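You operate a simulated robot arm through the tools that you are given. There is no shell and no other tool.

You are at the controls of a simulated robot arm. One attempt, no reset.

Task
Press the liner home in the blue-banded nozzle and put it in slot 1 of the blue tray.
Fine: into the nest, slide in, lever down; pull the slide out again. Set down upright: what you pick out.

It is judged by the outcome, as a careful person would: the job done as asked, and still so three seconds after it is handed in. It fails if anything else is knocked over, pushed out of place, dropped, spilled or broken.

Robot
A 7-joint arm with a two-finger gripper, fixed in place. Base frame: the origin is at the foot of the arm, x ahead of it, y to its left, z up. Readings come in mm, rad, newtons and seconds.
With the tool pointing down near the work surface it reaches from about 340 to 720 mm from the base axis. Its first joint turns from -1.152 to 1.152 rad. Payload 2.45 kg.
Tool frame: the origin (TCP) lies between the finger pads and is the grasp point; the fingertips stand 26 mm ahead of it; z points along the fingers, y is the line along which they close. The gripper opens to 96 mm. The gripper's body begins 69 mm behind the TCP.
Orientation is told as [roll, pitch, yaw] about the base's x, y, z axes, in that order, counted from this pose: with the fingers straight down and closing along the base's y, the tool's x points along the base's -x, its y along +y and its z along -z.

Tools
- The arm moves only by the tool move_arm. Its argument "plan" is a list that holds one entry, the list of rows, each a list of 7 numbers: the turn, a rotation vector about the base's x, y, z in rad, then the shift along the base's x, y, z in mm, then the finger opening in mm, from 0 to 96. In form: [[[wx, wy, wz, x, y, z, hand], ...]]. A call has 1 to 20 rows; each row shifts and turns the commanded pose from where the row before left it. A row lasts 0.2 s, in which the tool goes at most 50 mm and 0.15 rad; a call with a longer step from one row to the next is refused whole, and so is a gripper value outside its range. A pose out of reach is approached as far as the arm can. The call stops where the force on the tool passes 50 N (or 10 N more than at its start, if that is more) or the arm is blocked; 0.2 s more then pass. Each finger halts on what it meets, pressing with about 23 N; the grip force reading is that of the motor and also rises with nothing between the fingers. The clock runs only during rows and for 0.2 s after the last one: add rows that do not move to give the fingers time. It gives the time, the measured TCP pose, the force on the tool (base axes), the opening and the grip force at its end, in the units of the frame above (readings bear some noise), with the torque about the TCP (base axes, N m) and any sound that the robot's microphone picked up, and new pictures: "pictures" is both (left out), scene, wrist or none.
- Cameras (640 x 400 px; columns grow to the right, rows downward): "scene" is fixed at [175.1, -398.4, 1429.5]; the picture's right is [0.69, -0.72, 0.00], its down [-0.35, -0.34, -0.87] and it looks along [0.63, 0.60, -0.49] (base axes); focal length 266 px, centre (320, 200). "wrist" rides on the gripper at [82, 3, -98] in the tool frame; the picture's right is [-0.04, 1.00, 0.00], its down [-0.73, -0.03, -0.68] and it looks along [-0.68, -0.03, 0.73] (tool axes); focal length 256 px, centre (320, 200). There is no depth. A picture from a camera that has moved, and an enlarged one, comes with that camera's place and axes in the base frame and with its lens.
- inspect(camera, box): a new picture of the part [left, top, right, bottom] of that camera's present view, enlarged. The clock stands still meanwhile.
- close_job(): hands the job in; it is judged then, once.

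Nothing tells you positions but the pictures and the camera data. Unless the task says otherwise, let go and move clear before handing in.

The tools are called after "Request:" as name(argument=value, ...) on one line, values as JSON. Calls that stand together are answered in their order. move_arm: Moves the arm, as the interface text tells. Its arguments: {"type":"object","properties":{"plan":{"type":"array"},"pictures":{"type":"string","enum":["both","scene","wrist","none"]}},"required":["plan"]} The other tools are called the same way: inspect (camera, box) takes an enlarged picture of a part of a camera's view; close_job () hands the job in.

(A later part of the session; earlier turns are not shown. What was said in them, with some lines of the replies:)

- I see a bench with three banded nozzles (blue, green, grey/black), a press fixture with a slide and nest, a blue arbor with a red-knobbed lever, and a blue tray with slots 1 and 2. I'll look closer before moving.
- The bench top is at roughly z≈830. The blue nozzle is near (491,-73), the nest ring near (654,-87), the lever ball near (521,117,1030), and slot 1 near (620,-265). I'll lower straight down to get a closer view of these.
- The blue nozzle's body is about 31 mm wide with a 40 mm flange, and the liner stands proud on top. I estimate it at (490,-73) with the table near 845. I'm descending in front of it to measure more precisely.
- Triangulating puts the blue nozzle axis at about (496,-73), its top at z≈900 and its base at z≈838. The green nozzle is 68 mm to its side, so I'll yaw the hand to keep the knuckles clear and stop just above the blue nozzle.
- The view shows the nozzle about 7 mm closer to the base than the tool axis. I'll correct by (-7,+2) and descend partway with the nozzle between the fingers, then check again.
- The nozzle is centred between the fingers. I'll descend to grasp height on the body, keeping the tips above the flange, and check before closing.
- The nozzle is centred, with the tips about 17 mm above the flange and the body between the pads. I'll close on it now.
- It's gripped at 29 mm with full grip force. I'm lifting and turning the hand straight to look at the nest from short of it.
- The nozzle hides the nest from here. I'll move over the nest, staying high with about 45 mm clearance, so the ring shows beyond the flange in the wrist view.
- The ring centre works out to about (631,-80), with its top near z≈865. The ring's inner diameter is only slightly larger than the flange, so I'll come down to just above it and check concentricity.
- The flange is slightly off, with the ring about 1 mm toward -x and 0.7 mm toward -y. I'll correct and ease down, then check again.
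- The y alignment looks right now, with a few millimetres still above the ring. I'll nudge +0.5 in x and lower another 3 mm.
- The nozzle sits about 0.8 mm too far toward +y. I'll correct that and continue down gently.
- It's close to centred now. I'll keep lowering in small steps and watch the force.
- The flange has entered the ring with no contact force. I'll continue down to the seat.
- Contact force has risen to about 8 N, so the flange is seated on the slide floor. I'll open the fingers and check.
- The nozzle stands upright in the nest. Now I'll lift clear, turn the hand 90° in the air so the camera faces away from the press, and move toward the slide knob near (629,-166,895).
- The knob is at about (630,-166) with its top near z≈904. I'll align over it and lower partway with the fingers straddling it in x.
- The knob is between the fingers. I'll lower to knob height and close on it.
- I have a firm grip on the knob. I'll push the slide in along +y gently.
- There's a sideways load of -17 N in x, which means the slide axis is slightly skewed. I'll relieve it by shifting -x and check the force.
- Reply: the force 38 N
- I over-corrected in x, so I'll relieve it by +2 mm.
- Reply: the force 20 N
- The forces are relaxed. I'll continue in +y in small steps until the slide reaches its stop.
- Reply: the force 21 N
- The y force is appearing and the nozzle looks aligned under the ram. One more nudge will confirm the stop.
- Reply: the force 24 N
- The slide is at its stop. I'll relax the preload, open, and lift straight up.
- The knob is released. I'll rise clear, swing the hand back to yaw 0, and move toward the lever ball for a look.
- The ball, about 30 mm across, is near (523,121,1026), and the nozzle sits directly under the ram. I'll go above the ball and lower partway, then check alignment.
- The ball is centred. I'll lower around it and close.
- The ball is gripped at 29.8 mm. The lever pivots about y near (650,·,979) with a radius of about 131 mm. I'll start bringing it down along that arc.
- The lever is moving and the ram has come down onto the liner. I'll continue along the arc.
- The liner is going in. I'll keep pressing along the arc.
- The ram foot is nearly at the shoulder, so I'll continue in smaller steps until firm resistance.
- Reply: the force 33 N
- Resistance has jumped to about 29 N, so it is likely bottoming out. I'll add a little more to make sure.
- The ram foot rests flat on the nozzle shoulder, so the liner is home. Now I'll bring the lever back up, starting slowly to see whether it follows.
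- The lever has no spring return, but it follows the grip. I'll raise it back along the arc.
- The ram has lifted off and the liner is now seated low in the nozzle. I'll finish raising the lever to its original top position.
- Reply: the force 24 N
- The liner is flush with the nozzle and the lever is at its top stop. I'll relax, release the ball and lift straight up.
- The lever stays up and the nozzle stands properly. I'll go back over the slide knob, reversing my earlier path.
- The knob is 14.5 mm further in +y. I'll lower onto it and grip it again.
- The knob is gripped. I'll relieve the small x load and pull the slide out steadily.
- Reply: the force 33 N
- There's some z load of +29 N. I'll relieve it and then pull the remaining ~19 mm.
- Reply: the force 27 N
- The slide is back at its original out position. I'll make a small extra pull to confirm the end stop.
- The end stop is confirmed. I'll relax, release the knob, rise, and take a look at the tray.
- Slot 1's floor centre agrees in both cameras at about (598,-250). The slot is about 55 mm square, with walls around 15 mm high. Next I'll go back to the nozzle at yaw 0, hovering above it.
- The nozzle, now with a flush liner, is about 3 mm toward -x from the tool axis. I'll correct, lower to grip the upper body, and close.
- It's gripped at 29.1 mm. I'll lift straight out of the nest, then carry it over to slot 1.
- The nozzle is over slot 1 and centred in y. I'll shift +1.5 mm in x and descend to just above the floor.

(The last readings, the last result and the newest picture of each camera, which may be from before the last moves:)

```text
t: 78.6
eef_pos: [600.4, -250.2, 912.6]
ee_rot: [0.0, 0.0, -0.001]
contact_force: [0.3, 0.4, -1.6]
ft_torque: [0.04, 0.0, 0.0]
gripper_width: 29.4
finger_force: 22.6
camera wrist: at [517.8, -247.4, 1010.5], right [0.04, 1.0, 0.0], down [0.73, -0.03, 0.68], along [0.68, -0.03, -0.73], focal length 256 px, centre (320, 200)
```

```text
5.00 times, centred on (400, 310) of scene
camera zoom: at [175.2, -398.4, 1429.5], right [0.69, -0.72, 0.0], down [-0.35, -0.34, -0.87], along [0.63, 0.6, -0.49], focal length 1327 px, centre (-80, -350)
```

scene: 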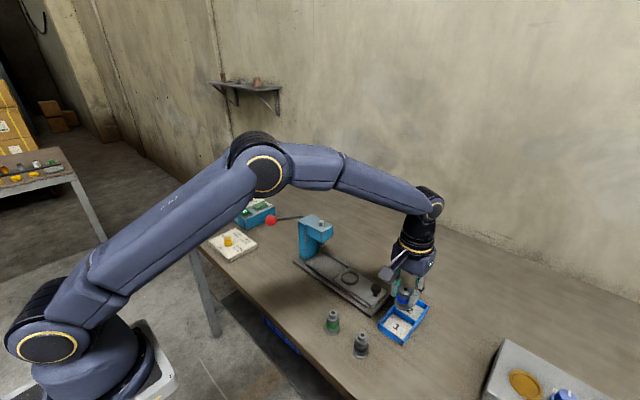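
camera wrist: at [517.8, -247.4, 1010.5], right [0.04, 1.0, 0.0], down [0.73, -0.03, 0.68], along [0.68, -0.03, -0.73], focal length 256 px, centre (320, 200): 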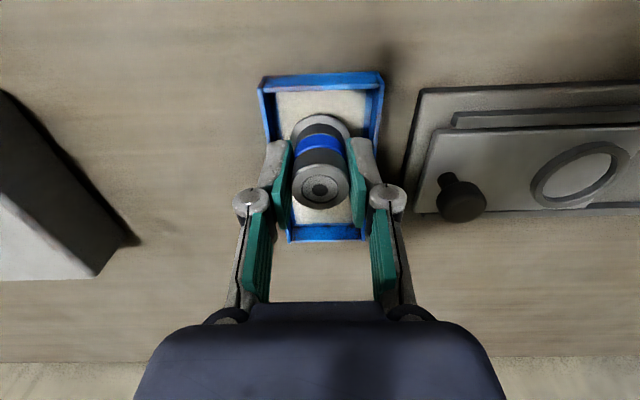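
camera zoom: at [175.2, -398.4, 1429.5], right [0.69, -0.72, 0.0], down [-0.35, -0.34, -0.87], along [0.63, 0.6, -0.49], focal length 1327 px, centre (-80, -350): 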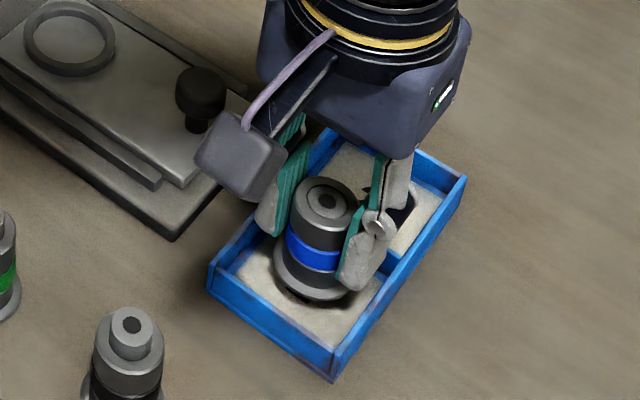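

Request:
move_arm(plan=[[[0, 0, 0, 0, 0, -4, 15], [0, 0, 0, 0, 0, -3, 15], [0, 0, 0, 0, 0, 0, 15]]], pictures="none")

Request:
inspect(camera="wrist", box=[260, 60, 380, 180])

Request:
inspect(camera="scene", box=[375, 290, 425, 350])

```text
t: 79.4
eef_pos: [598.2, -250.9, 904.3]
ee_rot: [0.001, 0.0, 0.0]
contact_force: [-0.7, -0.5, -1.7]
ft_torque: [0.0, -0.02, 0.03]
gripper_width: 29.6
finger_force: 23.1
```

```text
3.33 times, centred on (320, 120) of wrist
camera zoom: at [517.9, -247.2, 1002.5], right [0.04, 1.0, 0.0], down [0.73, -0.03, 0.68], along [0.68, -0.03, -0.73], focal length 853 px, centre (320, 467)
```

zoom: 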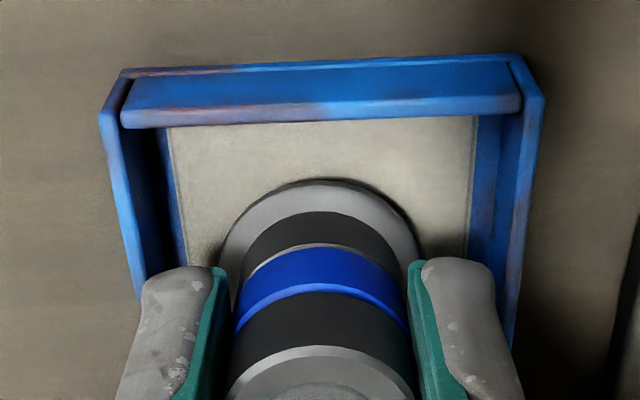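

```text
6.67 times, centred on (400, 320) of scene
camera zoom: at [175.2, -398.4, 1429.5], right [0.69, -0.72, 0.0], down [-0.35, -0.34, -0.87], along [0.63, 0.6, -0.49], focal length 1770 px, centre (-213, -600)
```

zoom: 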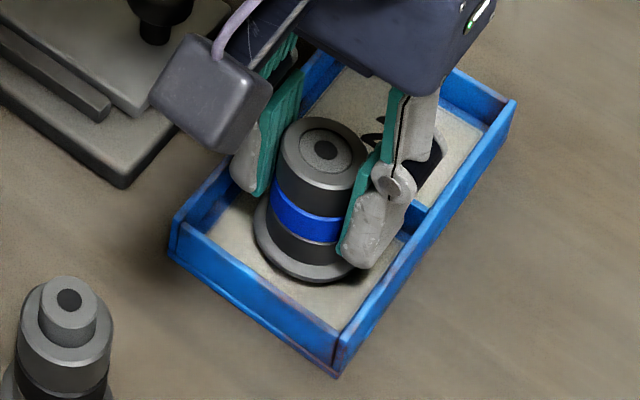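

The nozzle is inside slot 1 with clearance all around. I'll ease down to contact.

Request:
move_arm(plan=[[[0, 0, 0, 0, 0, -2, 15], [0, 0, 0, 0, 0, -1.5, 15], [0, 0, 0, 0, 0, -1, 15], [0, 0, 0, 0, 0, 0, 15]]], pictures="none")

Request:
inspect(camera="scene", box=[375, 290, 425, 350])

```text
t: 80.4
eef_pos: [601.2, -250.0, 900.0]
ee_rot: [0.001, 0.0, 0.0]
contact_force: [0.3, -0.6, -2.5]
ft_torque: [0.04, 0.0, -0.01]
gripper_width: 29.2
finger_force: 22.4
```

```text
6.67 times, centred on (400, 320) of scene
camera zoom: at [175.2, -398.4, 1429.5], right [0.69, -0.72, 0.0], down [-0.35, -0.34, -0.87], along [0.63, 0.6, -0.49], focal length 1770 px, centre (-213, -600)
```

zoom: 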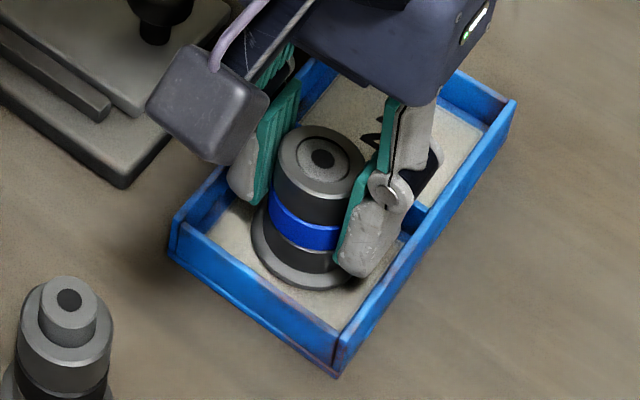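

Request:
move_arm(plan=[[[0, 0, 0, 0, 0, -1, 15], [0, 0, 0, 0, 0, -1, 15], [0, 0, 0, 0, 0, 0, 15]]], pictures="none")

```text
t: 81.2
eef_pos: [600.0, -250.1, 900.2]
ee_rot: [0.0, -0.004, 0.0]
contact_force: [-1.3, 2.0, 7.3]
ft_torque: [0.08, 0.15, 0.01]
gripper_width: 29.3
finger_force: 23.0
```

Contact is at about 10 N, so the nozzle is on the slot floor. I'll open just enough to free it and check.

Request:
move_arm(plan=[[[0, 0, 0, 0, 0, 0, 31], [0, 0, 0, 0, 0, 0, 34], [0, 0, 0, 0, 0, 0, 36], [0, 0, 0, 0, 0, 0, 36]]], pictures="wrist")

Request:
inspect(camera="scene", box=[375, 290, 425, 350])

Request:
inspect(camera="wrist", box=[250, 70, 390, 230])

```text
t: 82.2
eef_pos: [598.8, -250.1, 898.4]
ee_rot: [-0.002, 0.0, 0.0]
contact_force: [-0.2, -0.2, 0.0]
ft_torque: [0.01, -0.04, 0.0]
gripper_width: 35.9
finger_force: 0.0
camera wrist: at [517.4, -247.1, 995.9], right [0.04, 1.0, 0.0], down [0.73, -0.03, 0.68], along [0.68, -0.03, -0.73], focal length 256 px, centre (320, 200)
```

wrist: 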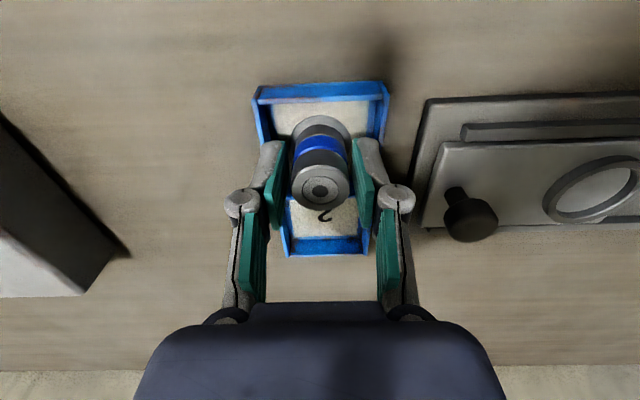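

```text
6.67 times, centred on (400, 320) of scene
camera zoom: at [175.1, -398.4, 1429.5], right [0.69, -0.72, 0.0], down [-0.35, -0.34, -0.87], along [0.63, 0.6, -0.49], focal length 1770 px, centre (-213, -600)
```

zoom: 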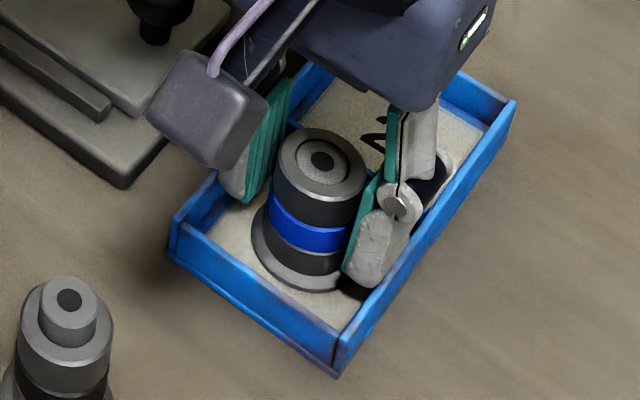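

```text
2.50 times, centred on (320, 150) of wrist
camera zoom: at [517.4, -247.1, 995.9], right [0.04, 1.0, 0.0], down [0.73, -0.03, 0.68], along [0.68, -0.03, -0.73], focal length 640 px, centre (320, 325)
```

zoom: 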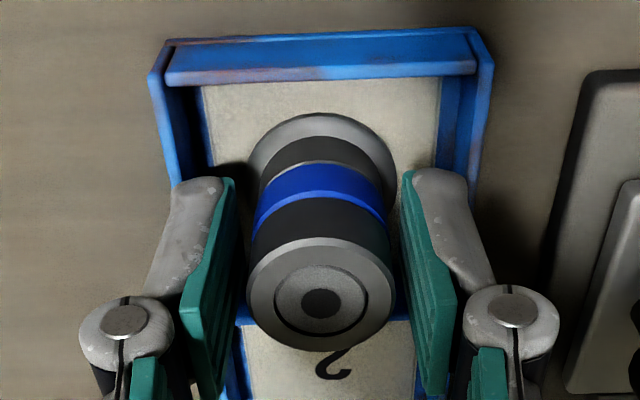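

The nozzle is free and upright in slot 1. I'll lift straight up and clear.

Request:
move_arm(plan=[[[0, 0, 0, 0, 0, 5, 37], [0, 0, 0, 0, 0, 8, 37], [0, 0, 0, 0, 0, 10, 38], [0, 0, 0, 0, 0, 15, 40], [0, 0, 0, 0, 0, 30, 40], [0, 0, 0, 0, 0, 40, 40], [0, 0, 0, -20, 0, 40, 40], [0, 0, 0, -40, 10, 40, 40], [0, 0, 0, -40, 20, 20, 40], [0, 0, 0, -30, 20, 0, 40], [0, 0, 0, 0, 0, 0, 40]]])

Request:
inspect(camera="scene", box=[270, 200, 440, 350])

Request:
inspect(camera="scene", box=[375, 280, 435, 350])

```text
refused: row 8 steps farther than a row can; nothing moved
```

```text
2.67 times, centred on (355, 275) of scene
camera zoom: at [175.1, -398.4, 1429.5], right [0.69, -0.72, 0.0], down [-0.35, -0.34, -0.87], along [0.63, 0.6, -0.49], focal length 708 px, centre (227, 0)
```

zoom: 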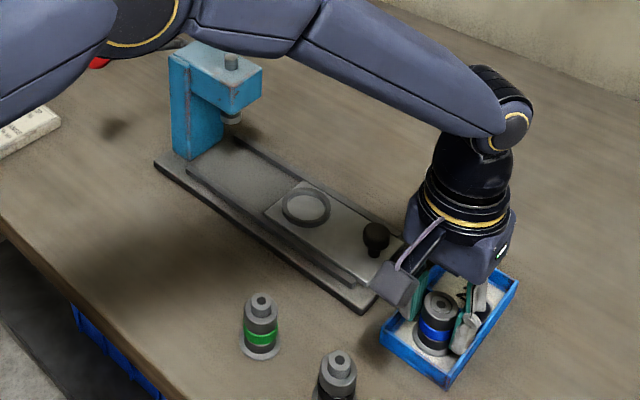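

```text
5.71 times, centred on (405, 315) of scene
camera zoom: at [175.1, -398.4, 1429.5], right [0.69, -0.72, 0.0], down [-0.35, -0.34, -0.87], along [0.63, 0.6, -0.49], focal length 1517 px, centre (-166, -457)
```

zoom: 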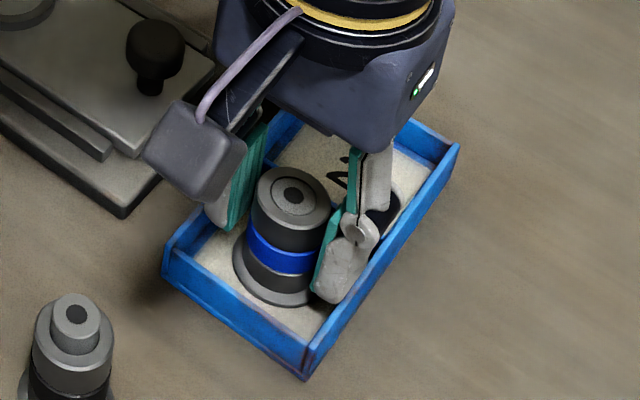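

One retreat row was too long, so the call was refused. I'm repeating the lift with shorter steps.

Request:
move_arm(plan=[[[0, 0, 0, 0, 0, 5, 37], [0, 0, 0, 0, 0, 8, 37], [0, 0, 0, 0, 0, 10, 38], [0, 0, 0, 0, 0, 15, 40], [0, 0, 0, 0, 0, 30, 40], [0, 0, 0, 0, 0, 40, 40], [0, 0, 0, 0, 0, 40, 40], [0, 0, 0, -20, 10, 30, 40], [0, 0, 0, -30, 15, 20, 40], [0, 0, 0, -30, 15, 0, 40], [0, 0, 0, 0, 0, 0, 40]]])

Request:
inspect(camera="scene", box=[270, 200, 440, 350])

Request:
inspect(camera="scene", box=[375, 280, 435, 350])

```text
t: 84.6
eef_pos: [518.9, -212.4, 1096.5]
ee_rot: [-0.001, 0.0, 0.001]
contact_force: [0.7, 0.4, 0.2]
ft_torque: [0.06, 0.05, -0.01]
gripper_width: 39.9
finger_force: 0.0
camera wrist: at [437.2, -208.0, 1194.1], right [0.04, 1.0, 0.0], down [0.73, -0.03, 0.68], along [0.68, -0.03, -0.73], focal length 256 px, centre (320, 200)
```

scene: 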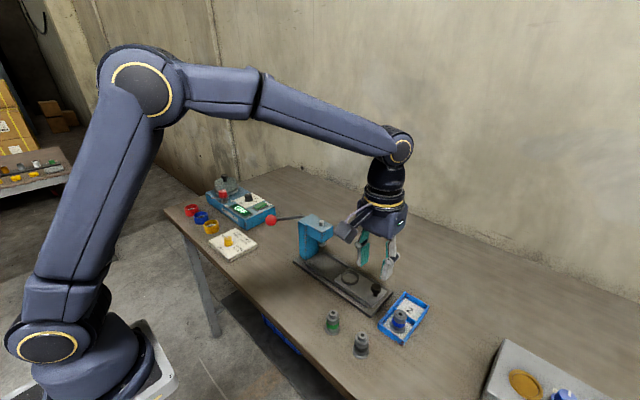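
wrist: 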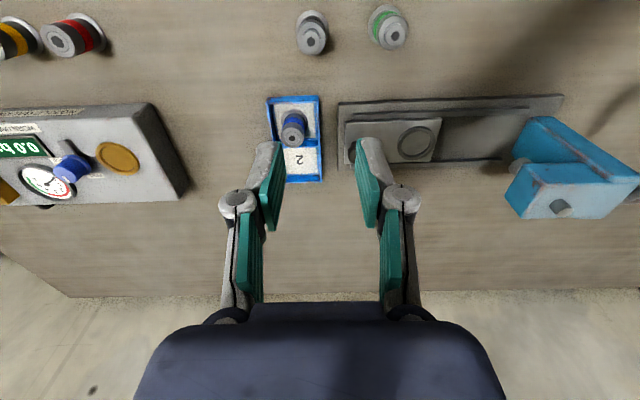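

```text
2.67 times, centred on (355, 275) of scene
camera zoom: at [175.1, -398.4, 1429.5], right [0.69, -0.72, 0.0], down [-0.35, -0.34, -0.87], along [0.63, 0.6, -0.49], focal length 708 px, centre (227, 0)
```

zoom: 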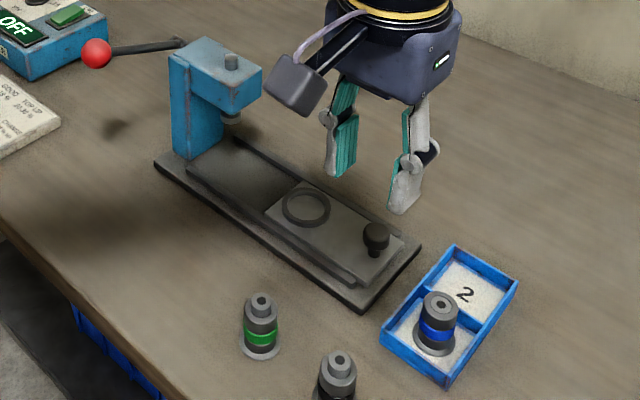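

```text
5.71 times, centred on (405, 315) of scene
camera zoom: at [175.1, -398.4, 1429.5], right [0.69, -0.72, 0.0], down [-0.35, -0.34, -0.87], along [0.63, 0.6, -0.49], focal length 1517 px, centre (-166, -457)
```

zoom: 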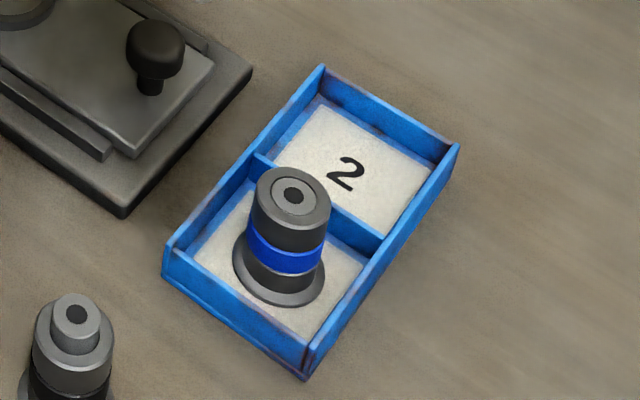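

The blue-banded nozzle stands upright in slot 1 with its liner flush. The slide is out, the lever is up, nothing else was disturbed and the hand is clear. I'm handing the job in.

Request:
close_job()

```text
The job is handed in.
```

The blue-banded nozzle is standing upright in slot 1 of the blue tray, with its liner pressed flush.

- **Pressing:** I set it in the nest, pushed the slide in to its stop and brought the lever down until the ram rested on the nozzle's shoulder.
- **Afterwards:** The lever has no spring return, so I raised it back to its top stop. I then pulled the slide out to its end stop and moved the nozzle to the tray.
- **At hand-in:** In the last pictures nothing else had been knocked or moved, and the hand was open and clear of the bench.

The job is handed in; no verdict came back.
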